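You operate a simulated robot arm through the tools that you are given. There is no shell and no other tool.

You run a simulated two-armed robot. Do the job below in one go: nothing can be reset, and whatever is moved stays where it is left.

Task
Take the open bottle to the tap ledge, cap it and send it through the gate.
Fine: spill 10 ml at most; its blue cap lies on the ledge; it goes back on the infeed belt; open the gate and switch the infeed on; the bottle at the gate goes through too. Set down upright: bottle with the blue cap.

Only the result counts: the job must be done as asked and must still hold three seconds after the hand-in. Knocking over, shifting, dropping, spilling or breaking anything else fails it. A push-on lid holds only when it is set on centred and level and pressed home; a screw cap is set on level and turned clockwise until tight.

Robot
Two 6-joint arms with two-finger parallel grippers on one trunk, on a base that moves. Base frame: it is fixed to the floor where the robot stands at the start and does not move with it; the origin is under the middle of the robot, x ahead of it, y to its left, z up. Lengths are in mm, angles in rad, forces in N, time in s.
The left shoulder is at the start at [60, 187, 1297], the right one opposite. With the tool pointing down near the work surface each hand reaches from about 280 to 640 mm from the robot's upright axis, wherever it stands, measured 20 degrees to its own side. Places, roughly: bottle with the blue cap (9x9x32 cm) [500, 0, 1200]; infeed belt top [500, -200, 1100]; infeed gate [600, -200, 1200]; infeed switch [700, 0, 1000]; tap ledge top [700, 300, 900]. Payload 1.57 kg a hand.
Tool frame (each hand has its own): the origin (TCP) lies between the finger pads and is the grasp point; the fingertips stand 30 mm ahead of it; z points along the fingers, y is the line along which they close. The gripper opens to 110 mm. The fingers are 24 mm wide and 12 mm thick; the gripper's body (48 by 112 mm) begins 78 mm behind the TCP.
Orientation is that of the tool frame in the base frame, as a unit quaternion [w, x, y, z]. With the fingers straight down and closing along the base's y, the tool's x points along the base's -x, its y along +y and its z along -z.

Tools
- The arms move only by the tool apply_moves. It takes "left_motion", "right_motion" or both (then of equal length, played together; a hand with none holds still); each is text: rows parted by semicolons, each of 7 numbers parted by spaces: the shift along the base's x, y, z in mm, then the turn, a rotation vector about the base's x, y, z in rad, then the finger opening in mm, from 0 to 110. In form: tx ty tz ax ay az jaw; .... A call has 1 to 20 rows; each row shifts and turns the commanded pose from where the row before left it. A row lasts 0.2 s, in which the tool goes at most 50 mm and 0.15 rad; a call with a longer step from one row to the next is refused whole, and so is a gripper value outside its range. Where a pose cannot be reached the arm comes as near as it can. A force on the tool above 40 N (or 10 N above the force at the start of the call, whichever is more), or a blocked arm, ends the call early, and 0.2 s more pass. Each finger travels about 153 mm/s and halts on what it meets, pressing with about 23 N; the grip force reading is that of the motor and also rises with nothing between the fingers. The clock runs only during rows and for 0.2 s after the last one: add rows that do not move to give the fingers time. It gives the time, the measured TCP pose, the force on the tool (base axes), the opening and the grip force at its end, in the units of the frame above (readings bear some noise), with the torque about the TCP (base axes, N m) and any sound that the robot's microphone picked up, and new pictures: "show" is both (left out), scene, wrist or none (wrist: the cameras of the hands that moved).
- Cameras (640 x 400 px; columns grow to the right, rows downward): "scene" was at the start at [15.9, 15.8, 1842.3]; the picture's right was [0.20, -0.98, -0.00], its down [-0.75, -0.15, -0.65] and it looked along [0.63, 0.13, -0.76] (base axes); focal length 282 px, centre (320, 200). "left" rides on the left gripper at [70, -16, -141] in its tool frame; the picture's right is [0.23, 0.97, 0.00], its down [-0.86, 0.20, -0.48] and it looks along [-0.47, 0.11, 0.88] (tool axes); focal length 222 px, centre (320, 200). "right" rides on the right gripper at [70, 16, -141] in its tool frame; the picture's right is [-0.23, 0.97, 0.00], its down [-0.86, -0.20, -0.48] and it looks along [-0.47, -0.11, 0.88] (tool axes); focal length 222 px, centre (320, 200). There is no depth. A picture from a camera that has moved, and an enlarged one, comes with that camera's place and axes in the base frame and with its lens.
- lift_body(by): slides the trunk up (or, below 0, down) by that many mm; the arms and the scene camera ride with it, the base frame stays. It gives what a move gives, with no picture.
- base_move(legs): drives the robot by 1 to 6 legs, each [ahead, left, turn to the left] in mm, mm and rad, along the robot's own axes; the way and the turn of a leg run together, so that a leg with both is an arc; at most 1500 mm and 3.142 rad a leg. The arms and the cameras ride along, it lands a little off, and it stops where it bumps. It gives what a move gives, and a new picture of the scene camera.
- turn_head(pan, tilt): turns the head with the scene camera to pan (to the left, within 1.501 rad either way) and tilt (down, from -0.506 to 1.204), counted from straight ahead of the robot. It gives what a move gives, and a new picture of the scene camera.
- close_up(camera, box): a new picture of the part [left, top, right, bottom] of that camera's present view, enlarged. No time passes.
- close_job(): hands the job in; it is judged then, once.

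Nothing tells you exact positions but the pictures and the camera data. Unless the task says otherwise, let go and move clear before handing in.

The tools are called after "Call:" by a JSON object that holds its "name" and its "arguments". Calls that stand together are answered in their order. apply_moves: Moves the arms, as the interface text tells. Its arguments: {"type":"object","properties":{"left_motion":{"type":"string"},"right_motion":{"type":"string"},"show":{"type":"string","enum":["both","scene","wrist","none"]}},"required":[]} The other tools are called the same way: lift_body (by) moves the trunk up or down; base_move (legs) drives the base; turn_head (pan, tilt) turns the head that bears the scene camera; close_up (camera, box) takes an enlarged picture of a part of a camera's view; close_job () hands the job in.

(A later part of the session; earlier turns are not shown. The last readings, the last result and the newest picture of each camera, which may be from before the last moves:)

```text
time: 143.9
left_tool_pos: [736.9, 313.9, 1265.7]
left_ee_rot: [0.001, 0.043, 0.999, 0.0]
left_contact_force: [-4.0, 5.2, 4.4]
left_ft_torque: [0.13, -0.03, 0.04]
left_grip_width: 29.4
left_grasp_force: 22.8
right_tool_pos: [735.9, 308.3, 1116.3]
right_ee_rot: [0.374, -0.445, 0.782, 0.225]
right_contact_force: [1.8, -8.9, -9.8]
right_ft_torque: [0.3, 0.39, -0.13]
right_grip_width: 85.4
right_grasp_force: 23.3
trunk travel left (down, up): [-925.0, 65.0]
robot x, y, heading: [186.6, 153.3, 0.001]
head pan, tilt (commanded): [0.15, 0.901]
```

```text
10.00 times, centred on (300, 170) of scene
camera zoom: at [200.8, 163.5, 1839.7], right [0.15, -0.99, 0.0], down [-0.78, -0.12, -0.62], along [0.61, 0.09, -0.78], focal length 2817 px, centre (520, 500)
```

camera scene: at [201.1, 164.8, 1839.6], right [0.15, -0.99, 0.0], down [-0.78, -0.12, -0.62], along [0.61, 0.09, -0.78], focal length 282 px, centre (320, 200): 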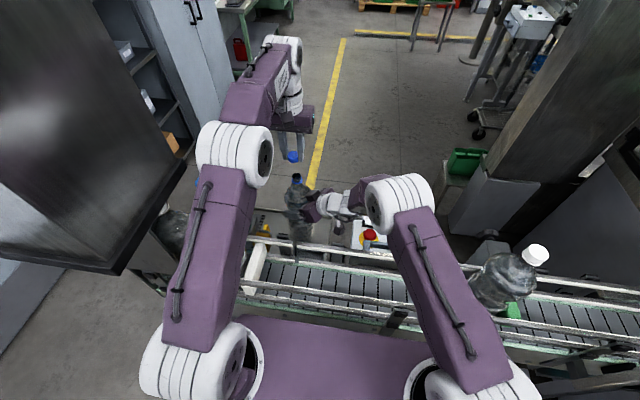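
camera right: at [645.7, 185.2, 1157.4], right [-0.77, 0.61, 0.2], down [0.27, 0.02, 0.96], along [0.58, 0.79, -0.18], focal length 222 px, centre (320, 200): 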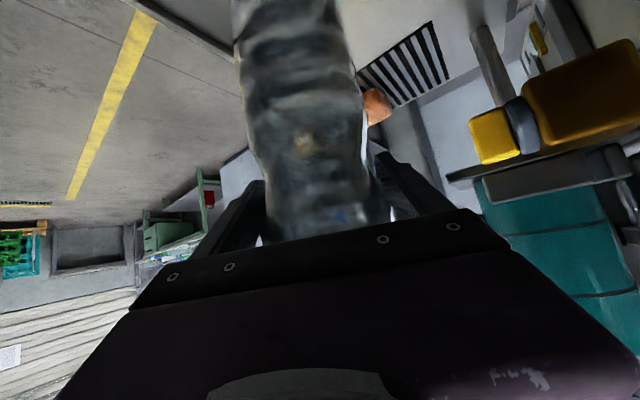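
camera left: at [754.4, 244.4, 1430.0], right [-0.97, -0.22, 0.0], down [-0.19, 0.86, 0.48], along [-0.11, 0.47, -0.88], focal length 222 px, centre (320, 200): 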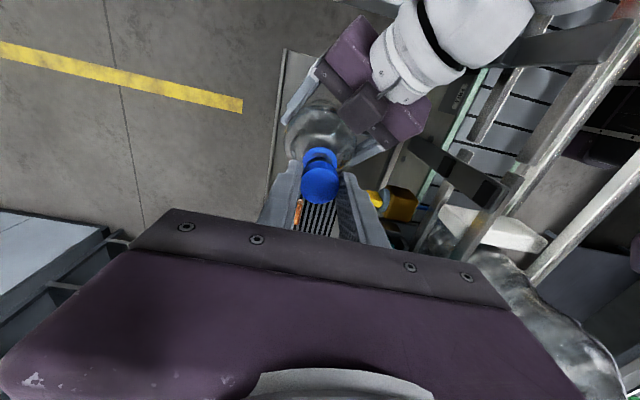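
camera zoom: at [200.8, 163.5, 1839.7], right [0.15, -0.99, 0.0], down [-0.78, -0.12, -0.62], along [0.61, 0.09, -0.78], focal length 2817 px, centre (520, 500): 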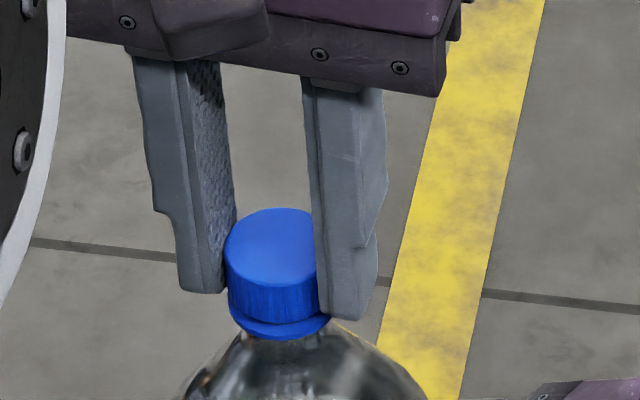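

The load dropped from 17 N to 4 N while turning, so the thread is engaging and pulling the cap down. I continue clockwise with a light follow-down and a small side correction.

Call:
{"name": "apply_moves", "arguments": {"left_motion": "-0.1 0.3 -0.15 0 0 -0.14 22; -0.1 0.3 -0.15 0 0 -0.14 22; -0.05 0.28 -0.15 0 0 -0.14 22; 0 0.25 -0.15 0 0 -0.14 22; 0.1 0.14 -0.1 0 0 -0.14 22; 0.13 0.12 -0.1 0 0 -0.14 22; 0.15 0.1 -0.1 0 0 -0.14 22; 0.16 0.08 -0.1 0 0 -0.14 22; 0 0 0 0 0 0 22", "show": "none"}}

Call:
{"name": "close_up", "arguments": {"camera": "scene", "box": [280, 150, 320, 190]}}

```text
time: 145.9
left_tool_pos: [737.1, 315.5, 1266.2]
left_ee_rot: [0.0, 0.566, 0.824, -0.001]
left_contact_force: [8.0, 12.5, 1.7]
left_ft_torque: [0.34, -0.21, 0.0]
left_grip_width: 29.6
left_grasp_force: 23.1
right_tool_pos: [736.1, 310.2, 1114.8]
right_ee_rot: [0.374, -0.445, 0.782, 0.225]
right_contact_force: [-8.8, -15.7, -3.9]
right_ft_torque: [0.44, -0.58, 0.0]
right_grip_width: 85.3
right_grasp_force: 23.4
trunk travel left (down, up): [-925.0, 65.0]
robot x, y, heading: [187.2, 150.6, 0.002]
head pan, tilt (commanded): [0.15, 0.901]
```

```text
10.00 times, centred on (300, 170) of scene
camera zoom: at [200.8, 163.5, 1839.7], right [0.15, -0.99, 0.0], down [-0.78, -0.12, -0.62], along [0.61, 0.09, -0.78], focal length 2817 px, centre (520, 500)
```

zoom: 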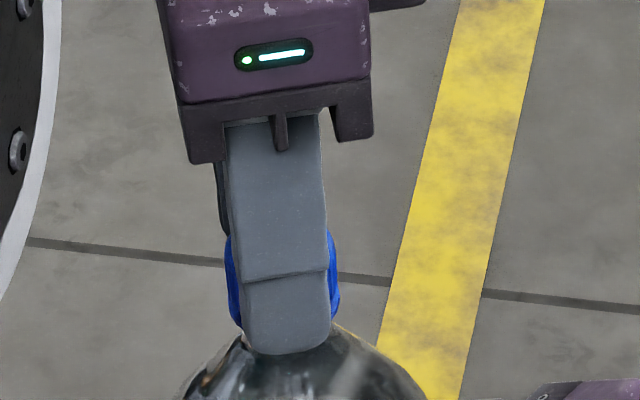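

Side force has built up to about 15 N. I pause to look at the geometry before continuing.

Call:
{"name": "close_up", "arguments": {"camera": "left", "box": [280, 140, 360, 210]}}

Call:
{"name": "close_up", "arguments": {"camera": "scene", "box": [240, 130, 360, 250]}}

Call:
{"name": "close_up", "arguments": {"camera": "right", "box": [200, 0, 440, 250]}}

```text
5.71 times, centred on (320, 175) of left
camera zoom: at [697.4, 375.4, 1407.1], right [0.83, 0.56, 0.0], down [0.49, -0.73, 0.48], along [0.27, -0.4, -0.88], focal length 1269 px, centre (320, 343)
```

zoom: 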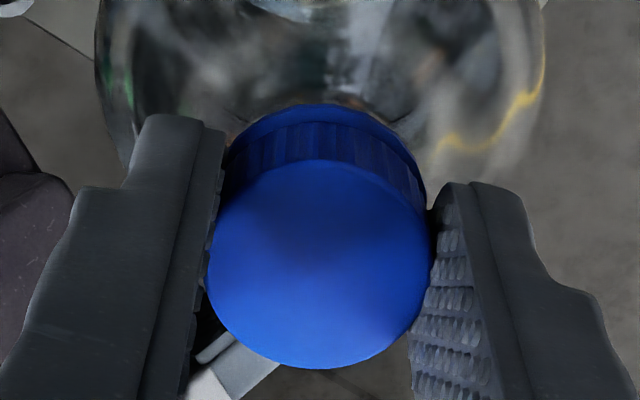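

```text
3.33 times, centred on (300, 190) of scene
camera zoom: at [200.8, 163.5, 1839.7], right [0.15, -0.99, 0.0], down [-0.78, -0.12, -0.62], along [0.61, 0.09, -0.78], focal length 939 px, centre (387, 233)
```

zoom: 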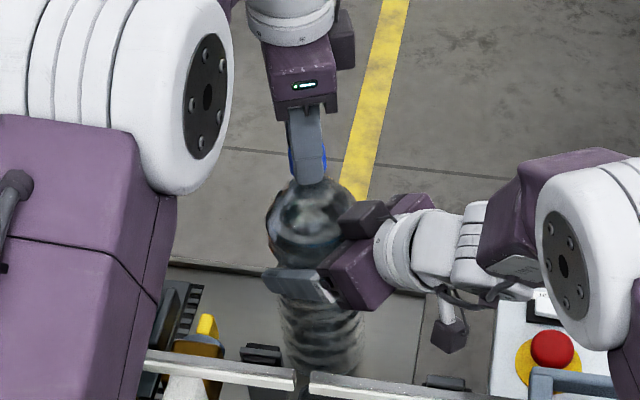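

```text
1.60 times, centred on (320, 125) of right
camera zoom: at [644.5, 184.3, 1147.8], right [-0.77, 0.61, 0.2], down [0.27, 0.02, 0.96], along [0.58, 0.79, -0.18], focal length 355 px, centre (320, 320)
```

zoom: 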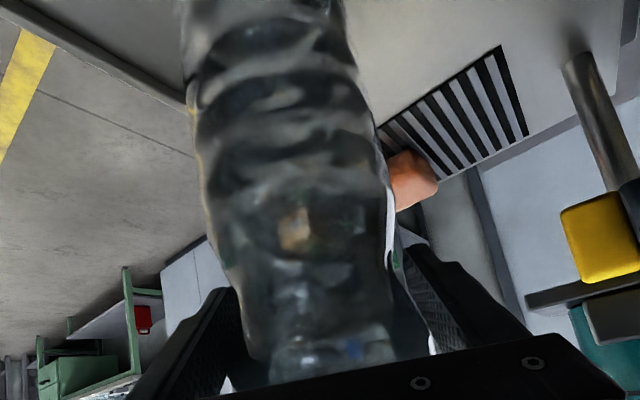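

The cap has come down to within about 2 mm of the ring; the neck sits about 1.1 mm off toward (+x,+y). I re-centre and continue turning clockwise.

Call:
{"name": "apply_moves", "arguments": {"left_motion": "0.45 0.3 0 0 0 0 22; 0.45 0.3 0 0 0 0 22; 0 0 0 0 0 0 22", "show": "none"}}

Call:
{"name": "close_up", "arguments": {"camera": "left", "box": [280, 140, 360, 210]}}

```text
time: 146.7
left_tool_pos: [737.1, 315.1, 1265.5]
left_ee_rot: [0.001, 0.566, 0.824, -0.002]
left_contact_force: [-0.5, 4.4, 3.4]
left_ft_torque: [0.14, 0.0, 0.02]
left_grip_width: 29.6
left_grasp_force: 22.9
right_tool_pos: [735.3, 310.1, 1115.9]
right_ee_rot: [0.374, -0.444, 0.783, 0.225]
right_contact_force: [-0.8, -7.0, -9.1]
right_ft_torque: [-0.14, 0.54, -0.05]
right_grip_width: 85.5
right_grasp_force: 23.1
trunk travel left (down, up): [-925.0, 65.0]
robot x, y, heading: [181.4, 152.7, -0.004]
head pan, tilt (commanded): [0.15, 0.901]
```

```text
5.71 times, centred on (320, 175) of left
camera zoom: at [698.3, 375.9, 1406.9], right [0.83, 0.56, 0.0], down [0.49, -0.73, 0.48], along [0.27, -0.4, -0.88], focal length 1269 px, centre (320, 343)
```

zoom: 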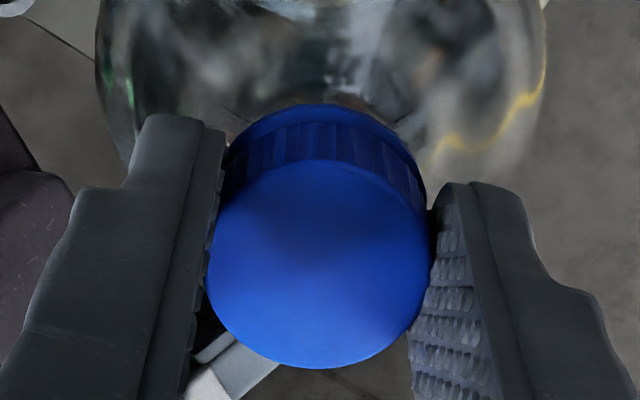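

Side force is nearly gone and bottle and cap move together, so the thread is holding. I keep turning clockwise.

Call:
{"name": "apply_moves", "arguments": {"left_motion": "0.17 0.2 -0.08 0 0 -0.14 22; 0.18 0.15 -0.08 0 0 -0.14 22; 0.18 0.1 -0.08 0 0 -0.14 22; 0.18 0.05 -0.08 0 0 -0.14 22; 0.18 -0.03 -0.08 0 0 -0.14 22; 0.17 -0.07 -0.08 0 0 -0.14 22; 0 0 0 0 0 0 22", "show": "none"}}

Call:
{"name": "close_up", "arguments": {"camera": "left", "box": [280, 140, 360, 210]}}

```text
time: 148.3
left_tool_pos: [740.5, 316.8, 1264.4]
left_ee_rot: [0.001, 0.854, 0.521, -0.001]
left_contact_force: [-2.9, -3.2, 6.3]
left_ft_torque: [-0.22, 0.17, -0.03]
left_grip_width: 29.7
left_grasp_force: 22.7
right_tool_pos: [735.4, 310.6, 1114.2]
right_ee_rot: [0.373, -0.445, 0.782, 0.226]
right_contact_force: [2.8, 1.8, -14.1]
right_ft_torque: [-0.26, 0.0, -0.07]
right_grip_width: 85.4
right_grasp_force: 22.7
trunk travel left (down, up): [-925.0, 65.0]
robot x, y, heading: [185.3, 153.0, -0.0]
head pan, tilt (commanded): [0.15, 0.901]
```

```text
5.71 times, centred on (320, 175) of left
camera zoom: at [757.9, 387.1, 1406.0], right [0.97, -0.24, 0.0], down [-0.21, -0.85, 0.48], along [-0.12, -0.47, -0.88], focal length 1269 px, centre (320, 343)
```

zoom: 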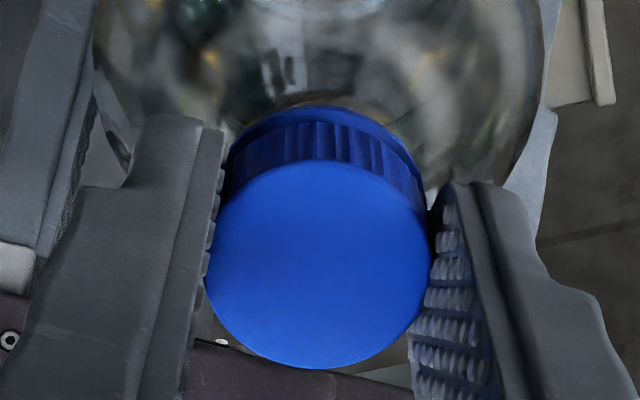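

Call:
{"name": "apply_moves", "arguments": {"left_motion": "0.12 -0.12 -0.08 0 0 -0.14 22; 0.1 -0.13 -0.08 0 0 -0.14 22; 0.1 -0.14 -0.08 0 0 -0.14 22; 0.08 -0.15 -0.08 0 0 -0.14 22; 0.06 -0.16 -0.08 0 0 -0.14 22; 0.04 -0.17 -0.08 0 0 -0.14 22; 0.02 -0.18 -0.08 0 0 -0.14 22; 0 -0.18 -0.08 0 0 -0.14 22; 0 0 0 0 0 0 22", "show": "none"}}

Call:
{"name": "close_up", "arguments": {"camera": "left", "box": [280, 140, 360, 210]}}

```text
time: 150.3
left_tool_pos: [732.2, 281.2, 1263.3]
left_ee_rot: [-0.011, 1.0, 0.0, 0.001]
left_contact_force: [-3.7, 20.4, 16.8]
left_ft_torque: [0.81, 0.52, 0.1]
left_grip_width: 30.6
left_grasp_force: 22.8
left hand out of reach, approached as far as the arm can: row 8
right_tool_pos: [734.9, 306.6, 1116.0]
right_ee_rot: [0.374, -0.443, 0.783, 0.224]
right_contact_force: [3.3, -26.2, -8.1]
right_ft_torque: [1.2, 0.05, 0.08]
right_grip_width: 89.0
right_grasp_force: 23.6
trunk travel left (down, up): [-925.0, 65.0]
robot x, y, heading: [183.7, 150.7, 0.0]
head pan, tilt (commanded): [0.15, 0.901]
```

```text
5.71 times, centred on (320, 175) of left
camera zoom: at [802.4, 296.0, 1405.3], right [0.23, -0.97, -0.02], down [-0.86, -0.21, 0.47], along [-0.46, -0.09, -0.88], focal length 1269 px, centre (320, 343)
```

zoom: 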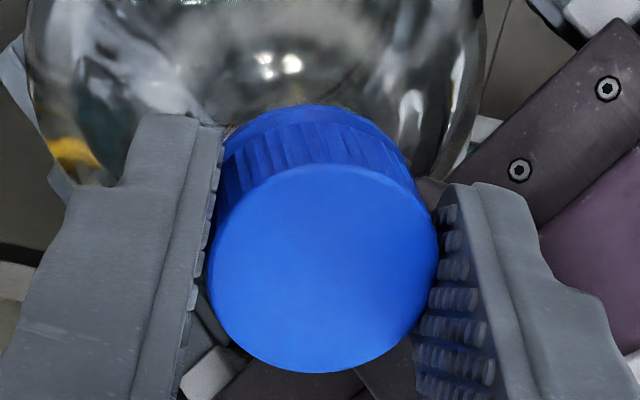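

The left wrist hit its range limit and shoved the neck about 33 mm sideways, tilting the bottle slightly. I immediately move back to the axis while unwinding a little.

Call:
{"name": "apply_moves", "arguments": {"left_motion": "1.5 8 0 0 0 0.07 22; 1.5 8 0 0 0 0.07 22; 1.5 8 0 0 0 0.07 22; 1.5 8 0 0 0 0.07 22; 0 0 0 0 0 0 22", "show": "both"}}

Call:
{"name": "close_up", "arguments": {"camera": "scene", "box": [240, 130, 360, 250]}}

```text
time: 151.5
left_tool_pos: [741.2, 316.2, 1261.3]
left_ee_rot: [0.0, 0.991, 0.13, -0.002]
left_contact_force: [7.2, -2.8, -0.3]
left_ft_torque: [-0.14, -0.41, 0.04]
left_grip_width: 30.0
left_grasp_force: 23.2
right_tool_pos: [735.0, 310.8, 1114.2]
right_ee_rot: [0.372, -0.445, 0.783, 0.224]
right_contact_force: [-6.7, 2.6, -13.8]
right_ft_torque: [-0.39, -0.47, 0.06]
right_grip_width: 83.2
right_grasp_force: 23.0
trunk travel left (down, up): [-925.0, 65.0]
robot x, y, heading: [185.2, 147.7, 0.001]
head pan, tilt (commanded): [0.15, 0.901]
camera scene: at [202.6, 164.9, 1839.5], right [0.15, -0.99, 0.0], down [-0.78, -0.12, -0.62], along [0.61, 0.09, -0.78], focal length 282 px, centre (320, 200)
camera left: at [804.9, 350.5, 1402.9], right [0.47, -0.88, 0.0], down [-0.77, -0.41, 0.48], along [-0.42, -0.23, -0.88], focal length 222 px, centre (320, 200)
```

scene: 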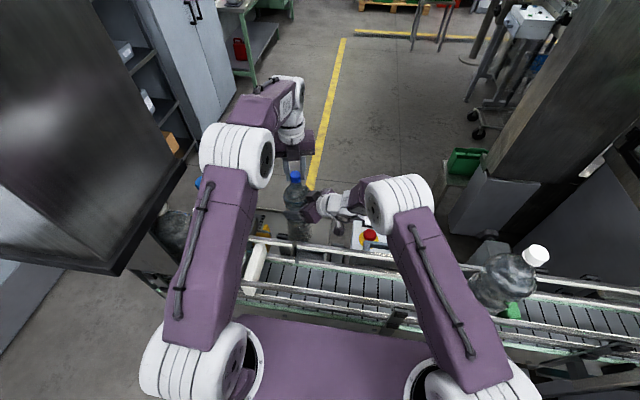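
left: 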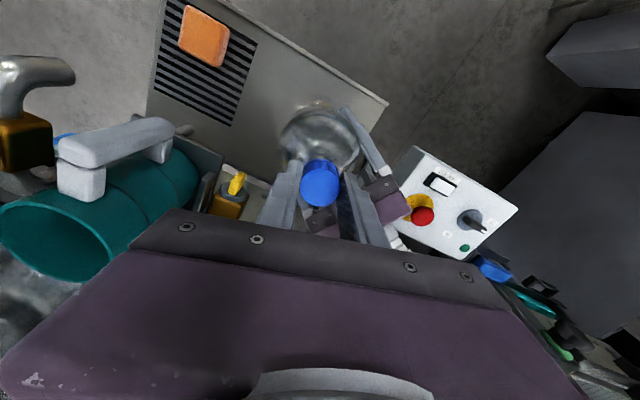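

```text
3.33 times, centred on (300, 190) of scene
camera zoom: at [202.6, 164.9, 1839.5], right [0.15, -0.99, 0.0], down [-0.78, -0.12, -0.62], along [0.61, 0.09, -0.78], focal length 939 px, centre (387, 233)
```

zoom: 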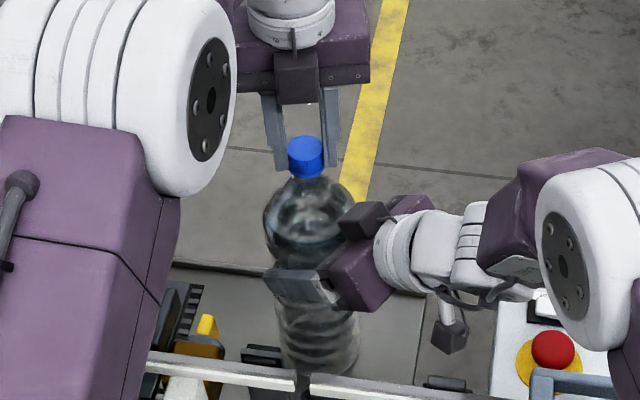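

The cap is seated on the neck and the bottle stands upright again. I release the cap, lift the left hand clear, and look at the result before unwinding the wrist for another turn.

Call:
{"name": "apply_moves", "arguments": {"left_motion": "0 0 0 0 0 0 40; 0 0 0 0 0 0 60; 0 0 0 0 0 0 60; 0 0 10 0 0 0 60; 0 0 25 0 0 0 60; 0 0 25 0 0 0 60; 0 0 0 0 0 0 60", "show": "wrist"}}

Call:
{"name": "close_up", "arguments": {"camera": "scene", "box": [270, 130, 340, 200]}}

Call:
{"name": "close_up", "arguments": {"camera": "left", "box": [280, 120, 360, 180]}}

```text
time: 153.1
left_tool_pos: [740.2, 315.2, 1322.1]
left_ee_rot: [0.001, 0.992, 0.129, -0.002]
left_contact_force: [0.1, -0.5, -0.4]
left_ft_torque: [-0.01, -0.01, -0.03]
left_grip_width: 60.1
left_grasp_force: 0.1
right_tool_pos: [736.5, 311.2, 1114.2]
right_ee_rot: [0.373, -0.445, 0.782, 0.226]
right_contact_force: [0.3, 0.5, -14.7]
right_ft_torque: [-0.12, 0.08, 0.01]
right_grip_width: 83.1
right_grasp_force: 23.0
trunk travel left (down, up): [-925.0, 65.0]
robot x, y, heading: [183.4, 151.0, -0.003]
head pan, tilt (commanded): [0.15, 0.901]
camera left: at [805.1, 350.3, 1463.0], right [0.47, -0.88, 0.0], down [-0.77, -0.41, 0.48], along [-0.43, -0.23, -0.88], focal length 222 px, centre (320, 200)
```

left: 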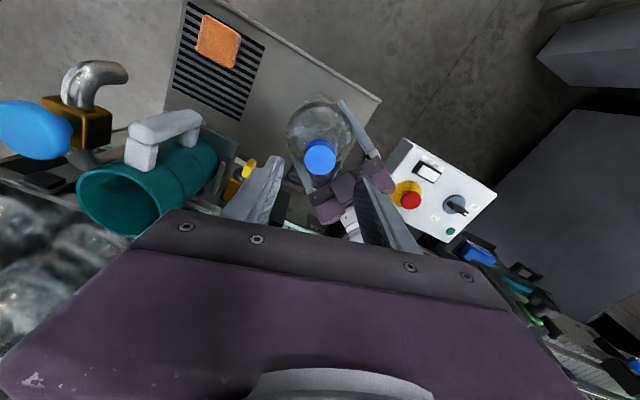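

```text
5.71 times, centred on (305, 165) of scene
camera zoom: at [203.6, 165.2, 1839.7], right [0.15, -0.99, 0.0], down [-0.78, -0.12, -0.62], along [0.61, 0.09, -0.79], focal length 1610 px, centre (406, 400)
```

zoom: 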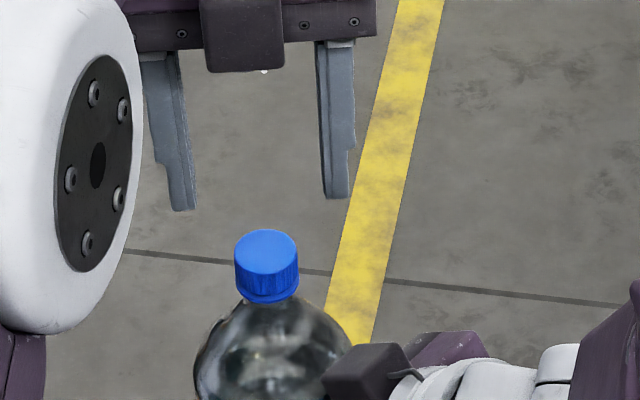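

```text
6.67 times, centred on (320, 150) of left
camera zoom: at [805.1, 350.3, 1463.0], right [0.47, -0.88, 0.0], down [-0.77, -0.41, 0.48], along [-0.43, -0.23, -0.88], focal length 1481 px, centre (320, 533)
```

zoom: 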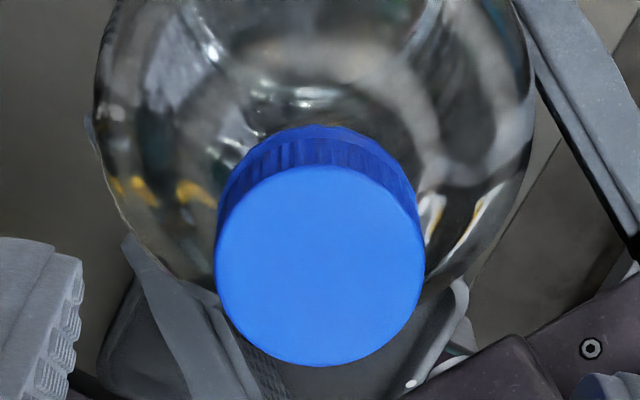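

The cap is on and sits level at the ring. The bottle is currently hanging slightly in the right hand, so I lower it back onto the ledge while unwinding the left wrist counter-clockwise above it.

Call:
{"name": "apply_moves", "arguments": {"right_motion": "0 0 -1.5 0 0 0 60; 0 0 -1.5 0 0 0 60; 0 0 0 0 0 0 60; 0 0 0 0 0 0 60; 0 0 0 0 0 0 60; 0 0 0 0 0 0 60; 0 0 0 0 0 0 60; 0 0 0 0 0 0 60; 0 0 0 0 0 0 60; 0 0 0 0 0 0 60; 0 0 0 0 0 0 60; 0 0 0 0 0 0 60; 0 0 0 0 0 0 60; 0 0 0 0 0 0 60; 0 0 0 0 0 0 60; 0 0 0 0 0 0 60; 0 0 0 0 0 0 60; 0 0 0 0 0 0 60; 0 0 0 0 0 0 60; 0 0 0 0 0 0 60", "left_motion": "0 0 10 0 0 0.145 60; 0 0 0 0 0 0.145 60; 0 0 0 0 0 0.145 60; 0 0 0 0 0 0.145 60; 0 0 0 0 0 0.145 60; 0 0 0 0 0 0.145 60; 0 0 0 0 0 0.145 60; 0 0 0 0 0 0.145 60; 0 0 0 0 0 0.145 60; 0 0 0 0 0 0.145 60; 0 0 0 0 0 0.145 60; 0 0 0 0 0 0.145 60; 0 0 0 0 0 0.145 60; 0 0 0 0 0 0.145 60; 0 0 0 0 0 0.145 60; 0 0 0 0 0 0.145 60; 0 0 0 0 0 0.145 60; 0 0 0 0 0 0.145 60; 0 0 0 0 0 0.145 60; 0 0 0 0 0 0 60", "show": "none"}}

```text
time: 157.3
left_tool_pos: [738.9, 315.4, 1333.8]
left_ee_rot: [0.002, 0.063, 0.998, 0.0]
left_contact_force: [0.4, -0.2, 0.4]
left_ft_torque: [0.01, -0.01, 0.01]
left_grip_width: 60.2
left_grasp_force: 0.1
right_tool_pos: [736.3, 310.4, 1113.0]
right_ee_rot: [0.374, -0.446, 0.782, 0.225]
right_contact_force: [4.5, 5.0, 4.9]
right_ft_torque: [-0.04, -0.86, 0.17]
right_grip_width: 82.5
right_grasp_force: 23.3
trunk travel left (down, up): [-925.0, 65.0]
robot x, y, heading: [184.3, 151.7, 0.004]
head pan, tilt (commanded): [0.15, 0.901]
```

Call:
{"name": "apply_moves", "arguments": {"left_motion": "0 0 0 0 0 0.1407 60; 0 0 0 0 0 0.1407 60; 0 0 0 0 0 0.1407 60; 0 0 0 0 0 0.1407 60; 0 0 0 0 0 0.1407 60; 0 0 0 0 0 0.1407 60; 0 0 0 0 0 0.1407 60; 0 0 0 0 0 0.1407 60; 0 0 0 0 0 0.1407 60; 0 0 0 0 0 0.1407 60; 0 0 0 0 0 0.1407 60; 0 0 0 0 0 0.1407 60; 0 0 0 0 0 0.1407 60; 0 0 0 0 0 0.1407 60; 0 0 0 0 0 0.1407 60; 0 0 0 0 0 0.1407 60; 0 0 0 0 0 0.1407 60; 0 0 0 0 0 0 60", "show": "wrist"}}

Call:
{"name": "close_up", "arguments": {"camera": "left", "box": [280, 120, 360, 180]}}

Call:
{"name": "close_up", "arguments": {"camera": "scene", "box": [270, 130, 340, 200]}}

```text
time: 161.1
left_tool_pos: [741.0, 315.1, 1331.3]
left_ee_rot: [0.0, 0.905, -0.425, -0.001]
left_contact_force: [-0.1, -0.2, 0.1]
left_ft_torque: [-0.02, 0.02, 0.01]
left_grip_width: 60.0
left_grasp_force: 0.0
right_tool_pos: [735.2, 311.9, 1112.9]
right_ee_rot: [0.373, -0.446, 0.782, 0.225]
right_contact_force: [6.7, 3.3, 5.8]
right_ft_torque: [-0.21, -1.0, 0.18]
right_grip_width: 82.5
right_grasp_force: 23.1
trunk travel left (down, up): [-925.0, 65.0]
robot x, y, heading: [183.4, 153.9, -0.004]
head pan, tilt (commanded): [0.15, 0.901]
camera left: at [797.6, 273.0, 1473.5], right [-0.6, -0.8, 0.0], down [-0.7, 0.53, 0.48], along [-0.38, 0.29, -0.88], focal length 222 px, centre (320, 200)
```

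left: 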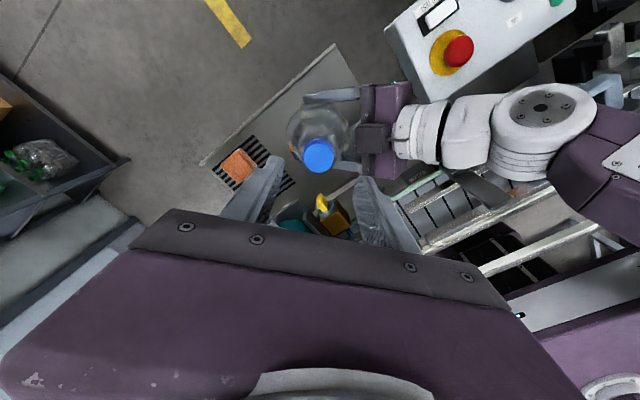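

```text
6.67 times, centred on (320, 150) of left
camera zoom: at [797.6, 273.0, 1473.5], right [-0.6, -0.8, 0.0], down [-0.7, 0.53, 0.48], along [-0.38, 0.29, -0.88], focal length 1481 px, centre (320, 533)
```

zoom: 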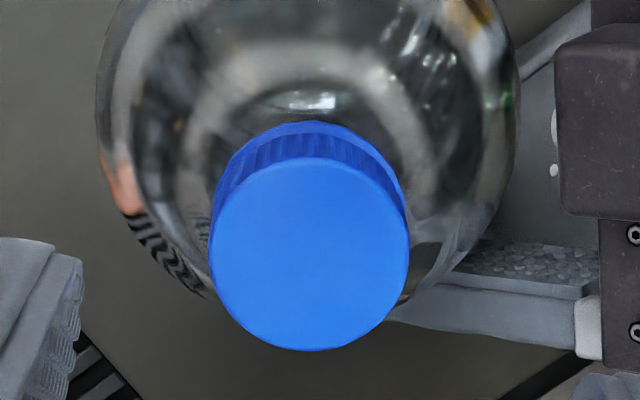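

```text
5.71 times, centred on (305, 165) of scene
camera zoom: at [200.9, 165.1, 1839.7], right [0.15, -0.99, 0.0], down [-0.78, -0.12, -0.62], along [0.61, 0.09, -0.78], focal length 1610 px, centre (406, 400)
```

zoom: 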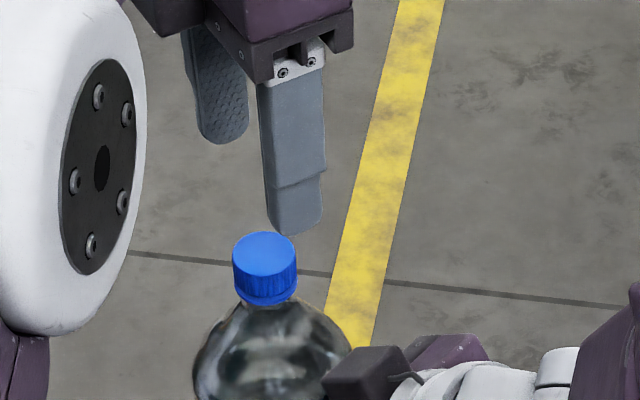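

The left hand is back at +130° yaw with free range again. I shift slightly to centre on the cap and lower the open fingers around it.

Call:
{"name": "apply_moves", "arguments": {"left_motion": "0.8 1 -20 0 0 0 60; 0 0 -25 0 0 0 60; 0 0 -15 0 0 0 60; 0 0 -7 0 0 0 60; 0 0 0 0 0 0 60", "show": "none"}}

Call:
{"name": "close_up", "arguments": {"camera": "left", "box": [270, 140, 370, 220]}}

Call:
{"name": "close_up", "arguments": {"camera": "scene", "box": [270, 140, 340, 210]}}

```text
time: 162.3
left_tool_pos: [741.7, 316.1, 1265.1]
left_ee_rot: [0.0, 0.905, -0.425, -0.001]
left_contact_force: [0.0, 0.3, -0.9]
left_ft_torque: [-0.01, -0.03, -0.02]
left_grip_width: 59.8
left_grasp_force: 0.0
right_tool_pos: [735.2, 310.3, 1113.1]
right_ee_rot: [0.374, -0.445, 0.782, 0.224]
right_contact_force: [5.6, 2.7, 6.5]
right_ft_torque: [-0.32, -0.91, 0.18]
right_grip_width: 82.4
right_grasp_force: 23.1
trunk travel left (down, up): [-925.0, 65.0]
robot x, y, heading: [188.1, 151.5, 0.001]
head pan, tilt (commanded): [0.15, 0.901]
```

```text
5.00 times, centred on (320, 180) of left
camera zoom: at [798.0, 273.3, 1406.9], right [-0.6, -0.8, 0.0], down [-0.7, 0.53, 0.48], along [-0.38, 0.29, -0.88], focal length 1111 px, centre (320, 300)
```

zoom: 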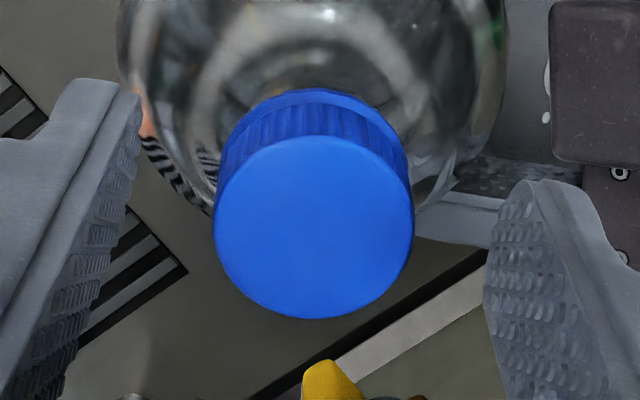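

```text
5.71 times, centred on (305, 175) of scene
camera zoom: at [200.8, 165.0, 1839.7], right [0.15, -0.99, 0.0], down [-0.78, -0.12, -0.62], along [0.61, 0.09, -0.78], focal length 1610 px, centre (406, 343)
```

zoom: 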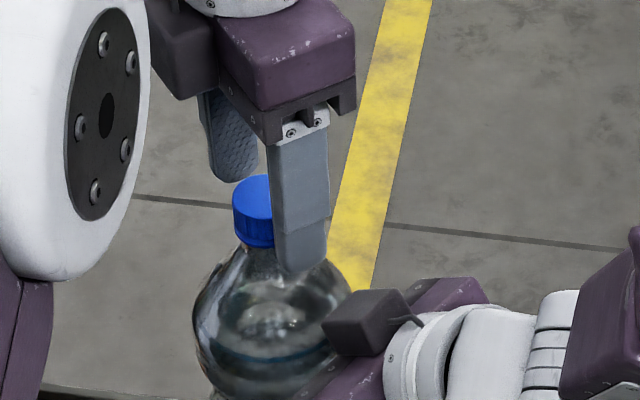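

Call:
{"name": "apply_moves", "arguments": {"left_motion": "-0.4 1.5 -1.5 0 0 0 60; 0 0 -1.5 0 0 0 50; 0 0 0 0 0 0 40; 0 0 0 0 0 0 34; 0 0 0 0 0 0 30; 0 0 0 0 0 0 22; 0 0 0 0 0 0 22; 0 0 0 0 0 0 22", "show": "none"}}

Call:
{"name": "close_up", "arguments": {"camera": "left", "box": [270, 140, 370, 220]}}

```text
time: 164.1
left_tool_pos: [738.6, 318.9, 1261.4]
left_ee_rot: [-0.001, 0.905, -0.425, -0.001]
left_contact_force: [-0.4, 0.2, -0.5]
left_ft_torque: [0.02, 0.03, -0.02]
left_grip_width: 29.5
left_grasp_force: 22.8
right_tool_pos: [734.7, 310.5, 1113.2]
right_ee_rot: [0.373, -0.446, 0.782, 0.225]
right_contact_force: [5.8, 2.6, 5.2]
right_ft_torque: [-0.35, -0.76, 0.17]
right_grip_width: 82.3
right_grasp_force: 22.5
trunk travel left (down, up): [-925.0, 65.0]
robot x, y, heading: [187.3, 152.1, -0.001]
head pan, tilt (commanded): [0.15, 0.901]
```

```text
5.00 times, centred on (320, 180) of left
camera zoom: at [797.6, 275.1, 1403.7], right [-0.6, -0.8, 0.0], down [-0.7, 0.53, 0.48], along [-0.38, 0.29, -0.88], focal length 1111 px, centre (320, 300)
```

zoom: 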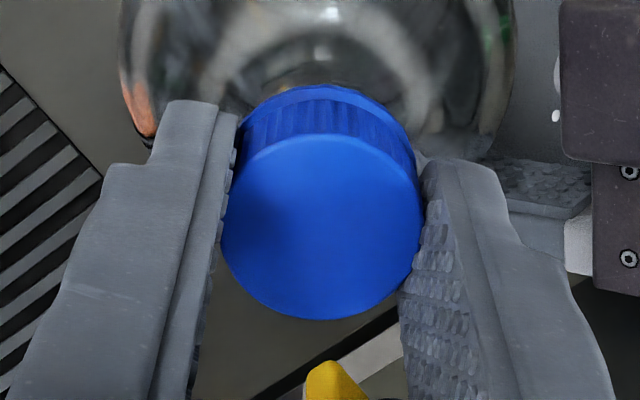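

Cap re-gripped with no side load. I turn clockwise and watch the torque.

Call:
{"name": "apply_moves", "arguments": {"left_motion": "0 0 0 0 0 -0.14 22; 0 0 0 0 0 -0.14 22; 0 0 0 0 0 -0.14 22; 0 0 0 0 0 -0.14 22; 0 0 0 0 0 -0.14 22; 0 0 0 0 0 0 22", "show": "none"}}

Call:
{"name": "close_up", "arguments": {"camera": "left", "box": [270, 140, 370, 220]}}

```text
time: 165.5
left_tool_pos: [739.9, 317.8, 1262.4]
left_ee_rot: [0.0, -0.704, 0.711, 0.001]
left_contact_force: [2.3, 1.9, -0.4]
left_ft_torque: [0.03, -0.03, 0.36]
left_grip_width: 29.8
left_grasp_force: 22.3
right_tool_pos: [735.6, 310.6, 1113.1]
right_ee_rot: [0.373, -0.446, 0.782, 0.225]
right_contact_force: [1.7, -0.9, 5.6]
right_ft_torque: [-0.23, -1.36, -0.14]
right_grip_width: 82.5
right_grasp_force: 22.7
trunk travel left (down, up): [-925.0, 65.0]
robot x, y, heading: [187.1, 151.6, 0.003]
head pan, tilt (commanded): [0.15, 0.901]
```

```text
5.00 times, centred on (320, 180) of left
camera zoom: at [756.3, 248.4, 1403.7], right [-0.98, -0.22, 0.0], down [-0.19, 0.86, 0.48], along [-0.1, 0.47, -0.88], focal length 1111 px, centre (320, 300)
```

zoom: 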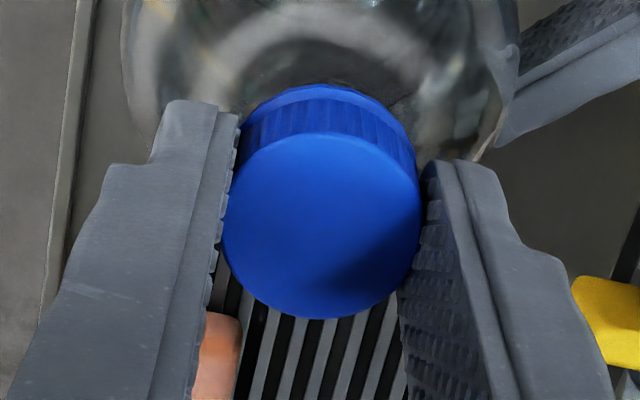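

Now there is a clear resisting torque of 0.36 N·m, so the cap is tightening. I continue.

Call:
{"name": "apply_moves", "arguments": {"left_motion": "0 0 0 0 0 -0.14 22; 0 0 0 0 0 -0.14 22; 0 0 0 0 0 -0.14 22; 0 0 0 0 0 -0.14 22; 0 0 0 0 0 -0.14 22; 0 0 0 0 0 0 22", "show": "none"}}

Call:
{"name": "close_up", "arguments": {"camera": "left", "box": [270, 140, 370, 220]}}

Call:
{"name": "close_up", "arguments": {"camera": "scene", "box": [250, 130, 350, 230]}}

```text
time: 166.9
left_tool_pos: [740.6, 317.2, 1261.0]
left_ee_rot: [0.001, -0.418, 0.908, 0.001]
left_contact_force: [5.0, -1.3, -0.4]
left_ft_torque: [-0.03, -0.08, 0.26]
left_grip_width: 29.7
left_grasp_force: 23.1
right_tool_pos: [736.0, 310.9, 1112.2]
right_ee_rot: [0.374, -0.445, 0.782, 0.225]
right_contact_force: [-0.1, 2.5, 4.8]
right_ft_torque: [-0.86, -1.59, -0.04]
right_grip_width: 82.6
right_grasp_force: 23.3
trunk travel left (down, up): [-925.0, 65.0]
robot x, y, heading: [185.9, 155.6, 0.002]
head pan, tilt (commanded): [0.15, 0.901]
```

```text
5.00 times, centred on (320, 180) of left
camera zoom: at [707.4, 254.6, 1403.8], right [-0.89, 0.46, 0.0], down [0.4, 0.78, 0.48], along [0.22, 0.43, -0.88], focal length 1111 px, centre (320, 300)
```

zoom: 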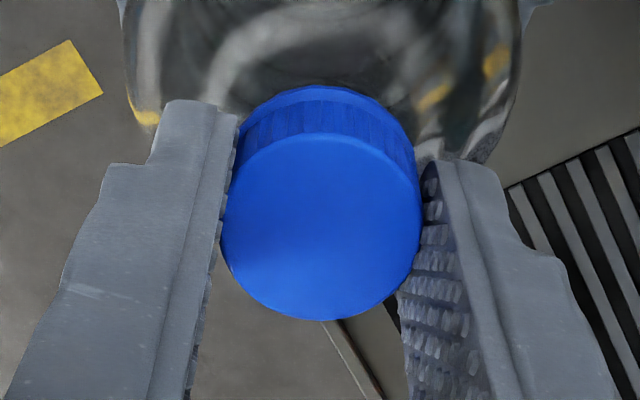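

```text
4.00 times, centred on (300, 180) of scene
camera zoom: at [201.0, 164.3, 1839.7], right [0.15, -0.99, 0.0], down [-0.78, -0.12, -0.62], along [0.61, 0.09, -0.78], focal length 1127 px, centre (400, 280)
```

zoom: 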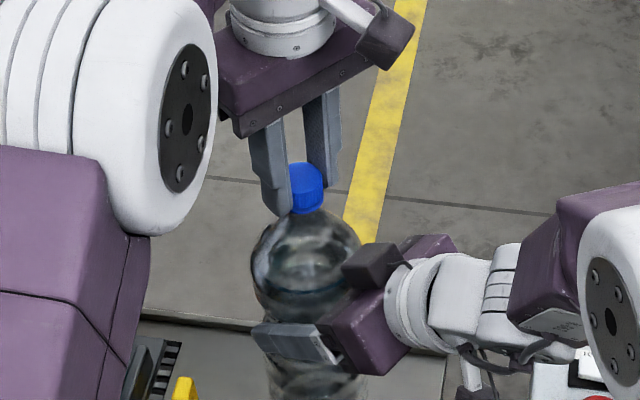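

Call:
{"name": "apply_moves", "arguments": {"left_motion": "0.2 0 0 0 0 -0.14 22; 0.2 0 0 0 0 -0.14 22; 0.1 0 0 0 0 -0.14 22; 0 0 0 0 0 -0.14 22; 0 0 0 0 0 -0.14 22; 0 0 0 0 0 -0.14 22; 0 0 0 0 0 0 22", "show": "none"}}

Call:
{"name": "close_up", "arguments": {"camera": "left", "box": [290, 145, 350, 190]}}

```text
time: 168.5
left_tool_pos: [741.5, 318.3, 1260.7]
left_ee_rot: [0.001, -0.011, 1.0, 0.0]
left_contact_force: [3.1, -4.9, -0.7]
left_ft_torque: [-0.09, 0.0, 0.33]
left_grip_width: 29.5
left_grasp_force: 22.6
right_tool_pos: [735.1, 310.9, 1112.6]
right_ee_rot: [0.374, -0.445, 0.782, 0.225]
right_contact_force: [0.2, 6.8, 1.8]
right_ft_torque: [-0.96, -1.12, -0.19]
right_grip_width: 82.6
right_grasp_force: 23.0
trunk travel left (down, up): [-925.0, 65.0]
robot x, y, heading: [185.6, 153.4, -0.006]
head pan, tilt (commanded): [0.15, 0.901]
```

```text
8.89 times, centred on (320, 168) of left
camera zoom: at [671.3, 301.0, 1403.8], right [-0.25, 0.97, 0.0], down [0.85, 0.22, 0.48], along [0.46, 0.12, -0.88], focal length 1974 px, centre (320, 489)
```

zoom: 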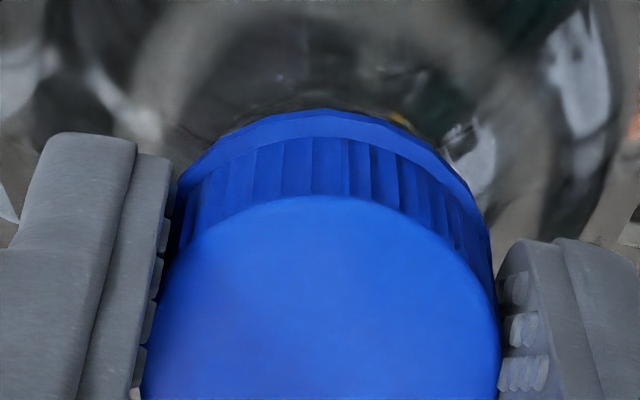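

Call:
{"name": "apply_moves", "arguments": {"left_motion": "0 -0.1 0 0 0 -0.14 22; 0 -0.1 0 0 0 -0.14 22; 0 -0.1 0 0 0 -0.14 22; 0 -0.1 0 0 0 -0.14 22; 0 0 0 0 0 -0.14 22; 0 0 0 0 0 0 22", "show": "none"}}

Call:
{"name": "close_up", "arguments": {"camera": "left", "box": [290, 145, 350, 190]}}

```text
time: 169.9
left_tool_pos: [741.6, 318.4, 1261.8]
left_ee_rot: [0.0, 0.332, 0.943, 0.0]
left_contact_force: [-0.8, 1.7, -0.6]
left_ft_torque: [0.05, 0.04, 0.3]
left_grip_width: 29.6
left_grasp_force: 22.9
right_tool_pos: [735.9, 309.5, 1111.6]
right_ee_rot: [0.374, -0.445, 0.782, 0.225]
right_contact_force: [4.4, 0.5, 0.8]
right_ft_torque: [0.08, -1.11, -0.16]
right_grip_width: 82.2
right_grasp_force: 22.9
trunk travel left (down, up): [-925.0, 65.0]
robot x, y, heading: [183.4, 152.6, 0.003]
head pan, tilt (commanded): [0.15, 0.901]
```

```text
8.89 times, centred on (320, 168) of left
camera zoom: at [676.8, 349.9, 1403.7], right [0.43, 0.9, 0.0], down [0.79, -0.38, 0.48], along [0.43, -0.21, -0.88], focal length 1974 px, centre (320, 489)
```

zoom: 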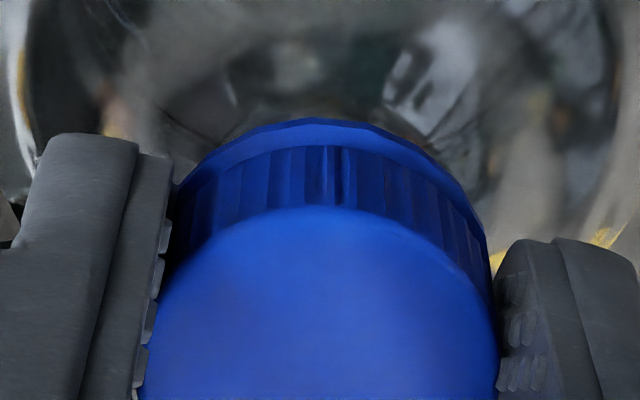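

Call:
{"name": "apply_moves", "arguments": {"left_motion": "0 0 0 0 0 -0.14 22; 0 0 0 0 0 -0.14 22; 0 0 0 0 0 -0.14 22; 0 0 0 0 0 -0.14 22; 0 0 0 0 0 -0.14 22; 0 0 0 0 0 -0.14 22; 0 0 0 0 0 0 22", "show": "none"}}

Call:
{"name": "close_up", "arguments": {"camera": "left", "box": [270, 140, 370, 220]}}

Call:
{"name": "close_up", "arguments": {"camera": "right", "box": [200, 0, 440, 250]}}

```text
time: 171.5
left_tool_pos: [740.9, 316.7, 1262.9]
left_ee_rot: [0.001, 0.688, 0.726, -0.001]
left_contact_force: [0.9, 0.3, -0.8]
left_ft_torque: [0.0, 0.01, 0.32]
left_grip_width: 29.3
left_grasp_force: 23.5
right_tool_pos: [735.9, 310.0, 1112.4]
right_ee_rot: [0.373, -0.446, 0.782, 0.226]
right_contact_force: [3.9, -0.4, 1.7]
right_ft_torque: [-0.51, -1.52, -0.19]
right_grip_width: 81.9
right_grasp_force: 22.9
trunk travel left (down, up): [-925.0, 65.0]
robot x, y, heading: [181.5, 153.0, 0.001]
head pan, tilt (commanded): [0.15, 0.901]
```

```text
5.00 times, centred on (320, 180) of left
camera zoom: at [721.7, 386.9, 1403.5], right [0.96, 0.28, 0.0], down [0.25, -0.84, 0.48], along [0.13, -0.46, -0.88], focal length 1111 px, centre (320, 300)
```

zoom: 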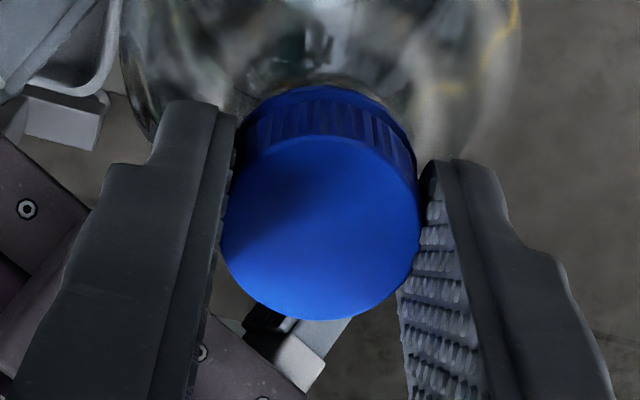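

```text
1.60 times, centred on (320, 125) of right
camera zoom: at [645.2, 184.8, 1144.9], right [-0.77, 0.61, 0.2], down [0.27, 0.02, 0.96], along [0.58, 0.79, -0.18], focal length 355 px, centre (320, 320)
```

zoom: 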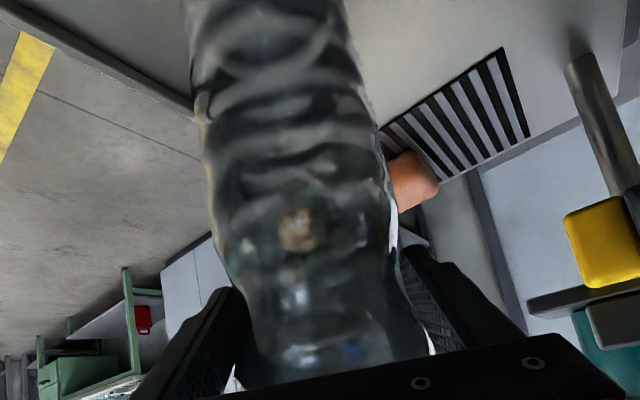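

The torque stays steady at about 0.32 N·m with no further descent, so the cap is home and just slipping in the fingers: tight. I release it, raise the left hand and unwind it.

Call:
{"name": "apply_moves", "arguments": {"left_motion": "0 0 0 0 0 0 40; 0 0 0 0 0 0 60; 0 0 0 0 0 0 60; 0 0 15 0 0 0 60; 0 0 30 0 0 0 60; 0 0 30 0 0 0.14 60; 0 0 0 0 0 0.14 60; 0 0 0 0 0 0.14 60; 0 0 0 0 0 0.14 60; 0 0 0 0 0 0.14 60; 0 0 0 0 0 0.14 60; 0 0 0 0 0 0.14 60; 0 0 0 0 0 0.14 60; 0 0 0 0 0 0.14 60; 0 0 0 0 0 0.14 60; 0 0 0 0 0 0.12 60; 0 0 0 0 0 0 60", "show": "both"}}

Call:
{"name": "close_up", "arguments": {"camera": "scene", "box": [250, 130, 350, 250]}}

Call:
{"name": "close_up", "arguments": {"camera": "left", "box": [280, 110, 360, 180]}}

```text
time: 175.1
left_tool_pos: [740.9, 317.7, 1337.0]
left_ee_rot: [0.0, -0.004, 1.0, 0.0]
left_contact_force: [-0.1, -0.3, 0.7]
left_ft_torque: [-0.04, 0.04, 0.01]
left_grip_width: 60.0
left_grasp_force: 0.0
right_tool_pos: [735.6, 311.5, 1112.6]
right_ee_rot: [0.374, -0.445, 0.782, 0.225]
right_contact_force: [3.5, 0.3, -1.1]
right_ft_torque: [-0.42, -1.04, 0.1]
right_grip_width: 82.2
right_grasp_force: 23.0
trunk travel left (down, up): [-925.0, 65.0]
robot x, y, heading: [186.4, 151.7, 0.001]
head pan, tilt (commanded): [0.15, 0.901]
camera scene: at [201.4, 164.4, 1839.7], right [0.15, -0.99, 0.0], down [-0.78, -0.12, -0.62], along [0.61, 0.09, -0.78], focal length 282 px, centre (320, 200)
camera left: at [671.6, 301.5, 1478.7], right [-0.23, 0.97, 0.0], down [0.85, 0.2, 0.48], along [0.47, 0.11, -0.88], focal length 222 px, centre (320, 200)
```

scene: 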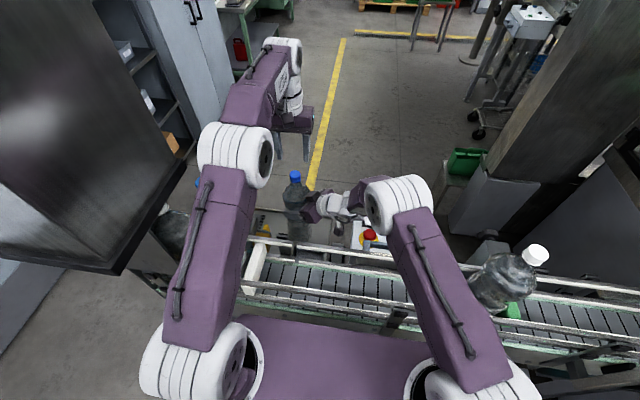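
left: 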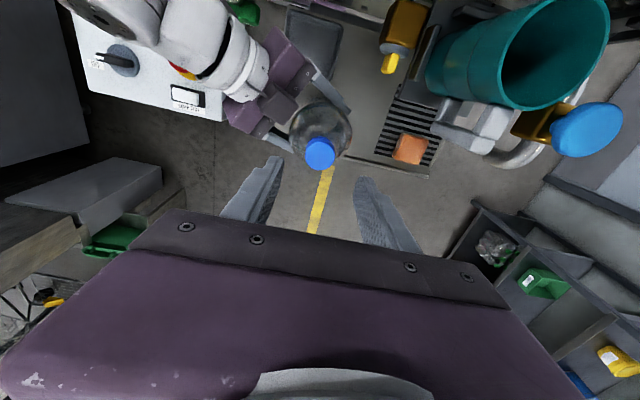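

```text
3.33 times, centred on (300, 190) of scene
camera zoom: at [201.4, 164.4, 1839.7], right [0.15, -0.99, 0.0], down [-0.78, -0.12, -0.62], along [0.61, 0.09, -0.78], focal length 939 px, centre (387, 233)
```

zoom: 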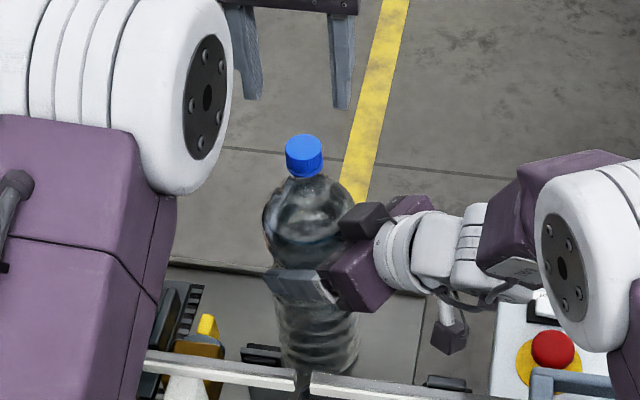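

```text
5.71 times, centred on (320, 145) of left
camera zoom: at [671.6, 301.5, 1478.7], right [-0.23, 0.97, 0.0], down [0.85, 0.2, 0.48], along [0.47, 0.11, -0.88], focal length 1269 px, centre (320, 514)
```

zoom: 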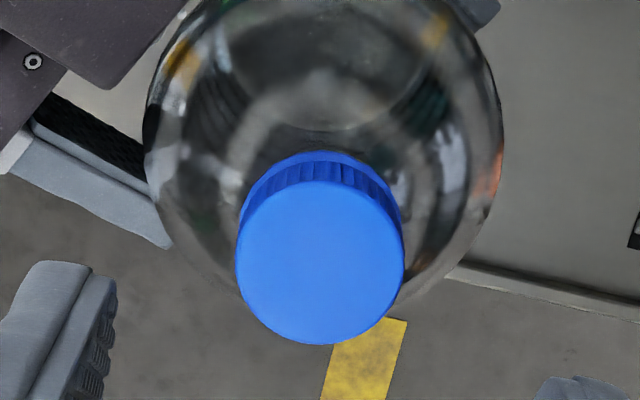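

The cap is on, level and tight. I move the left hand back out of the way, then re-grip the bottle with the right hand slightly lower so that the pads sit in the waist.

Call:
{"name": "apply_moves", "arguments": {"left_motion": "-29 -3 26 0 0 0 60; -29 -3 27 0 0 0 60; -29 -3 27 0 0 0 60; -29 -3 27 0 0 0 60; -29 -3 27 0 0 0 60; -29 -3 27 0 0 0 60; -29 -3 27 0 0 0 60; -29 -3 27 0 0 0 60; 0 0 0 0 0 0 60", "right_motion": "0 0 0 0 0 0 60; 0 0 0 0 0 0 60; 0 0 0 0 0 0 60; 0 0 0 0 0 0 60; 0 0 0 0 0 0 60; 0 0 0 0 0 0 60; 0 0 0 0 0 0 60; 0 0 0 0 0 0 60; 0 0 0 0 0 0 60", "show": "none"}}

Call:
{"name": "apply_moves", "arguments": {"right_motion": "0 0 0 0 0 0 84; 0 0 0 0 0 0 88; 0 0 0 0 0 0 95; 0 0 0 0 0 0 105; 0 0 0 0 0 0 110; 0 0 0 0 0 0 110", "show": "both"}}

Call:
{"name": "close_up", "arguments": {"camera": "scene", "box": [240, 130, 360, 250]}}

```text
time: 177.1
left_tool_pos: [507.1, 294.2, 1552.0]
left_ee_rot: [0.001, -0.003, 1.0, 0.001]
left_contact_force: [0.4, -0.3, 0.3]
left_ft_torque: [0.02, 0.01, 0.0]
left_grip_width: 59.8
left_grasp_force: 0.0
right_tool_pos: [735.5, 310.2, 1112.1]
right_ee_rot: [0.374, -0.445, 0.782, 0.226]
right_contact_force: [-0.5, -0.3, -1.7]
right_ft_torque: [-0.3, -0.31, 0.0]
right_grip_width: 82.0
right_grasp_force: 22.8
trunk travel left (down, up): [-925.0, 65.0]
robot x, y, heading: [188.4, 150.2, -0.003]
head pan, tilt (commanded): [0.15, 0.901]
```

```text
time: 178.5
left_tool_pos: [507.8, 294.5, 1552.0]
left_ee_rot: [0.0, -0.003, 1.0, 0.0]
left_contact_force: [-0.9, 0.5, 0.4]
left_ft_torque: [-0.02, -0.02, 0.0]
left_grip_width: 60.0
left_grasp_force: 0.1
right_tool_pos: [735.8, 310.3, 1113.3]
right_ee_rot: [0.373, -0.446, 0.782, 0.226]
right_contact_force: [-0.7, 0.0, -0.2]
right_ft_torque: [-0.05, 0.01, 0.02]
right_grip_width: 110.0
right_grasp_force: 0.0
trunk travel left (down, up): [-925.0, 65.0]
robot x, y, heading: [182.0, 153.4, -0.0]
head pan, tilt (commanded): [0.15, 0.901]
camera scene: at [200.4, 164.2, 1839.7], right [0.15, -0.99, 0.0], down [-0.77, -0.12, -0.62], along [0.61, 0.09, -0.78], focal length 282 px, centre (320, 200)
camera right: at [644.5, 184.8, 1145.2], right [-0.77, 0.61, 0.2], down [0.27, 0.02, 0.96], along [0.58, 0.79, -0.18], focal length 222 px, centre (320, 200)
```

scene: 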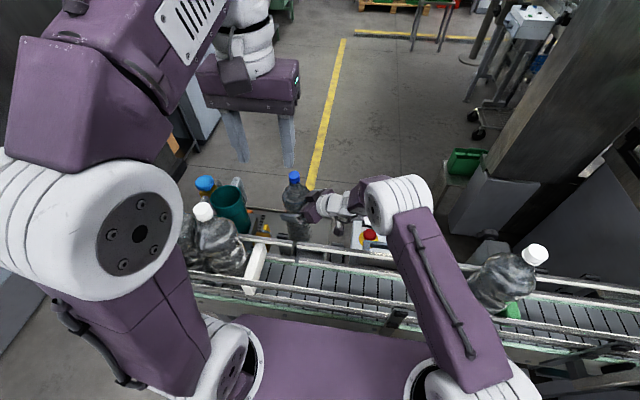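
right: 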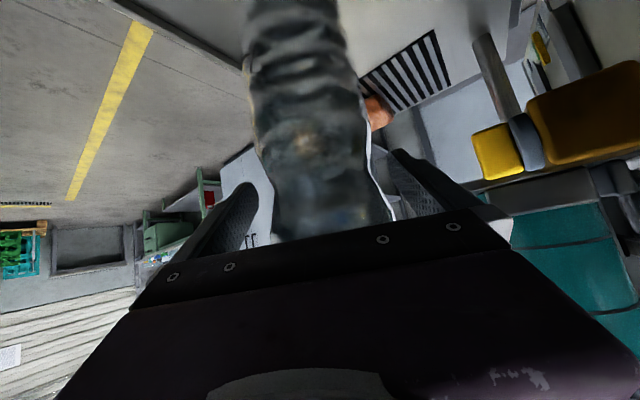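

```text
3.33 times, centred on (300, 190) of scene
camera zoom: at [200.4, 164.2, 1839.7], right [0.15, -0.99, 0.0], down [-0.77, -0.12, -0.62], along [0.61, 0.09, -0.78], focal length 939 px, centre (387, 233)
```

zoom: 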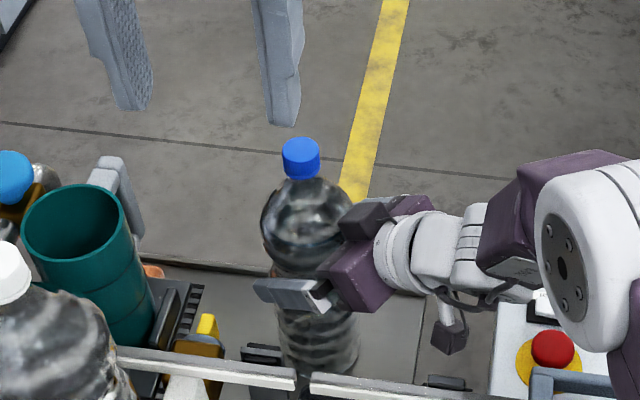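

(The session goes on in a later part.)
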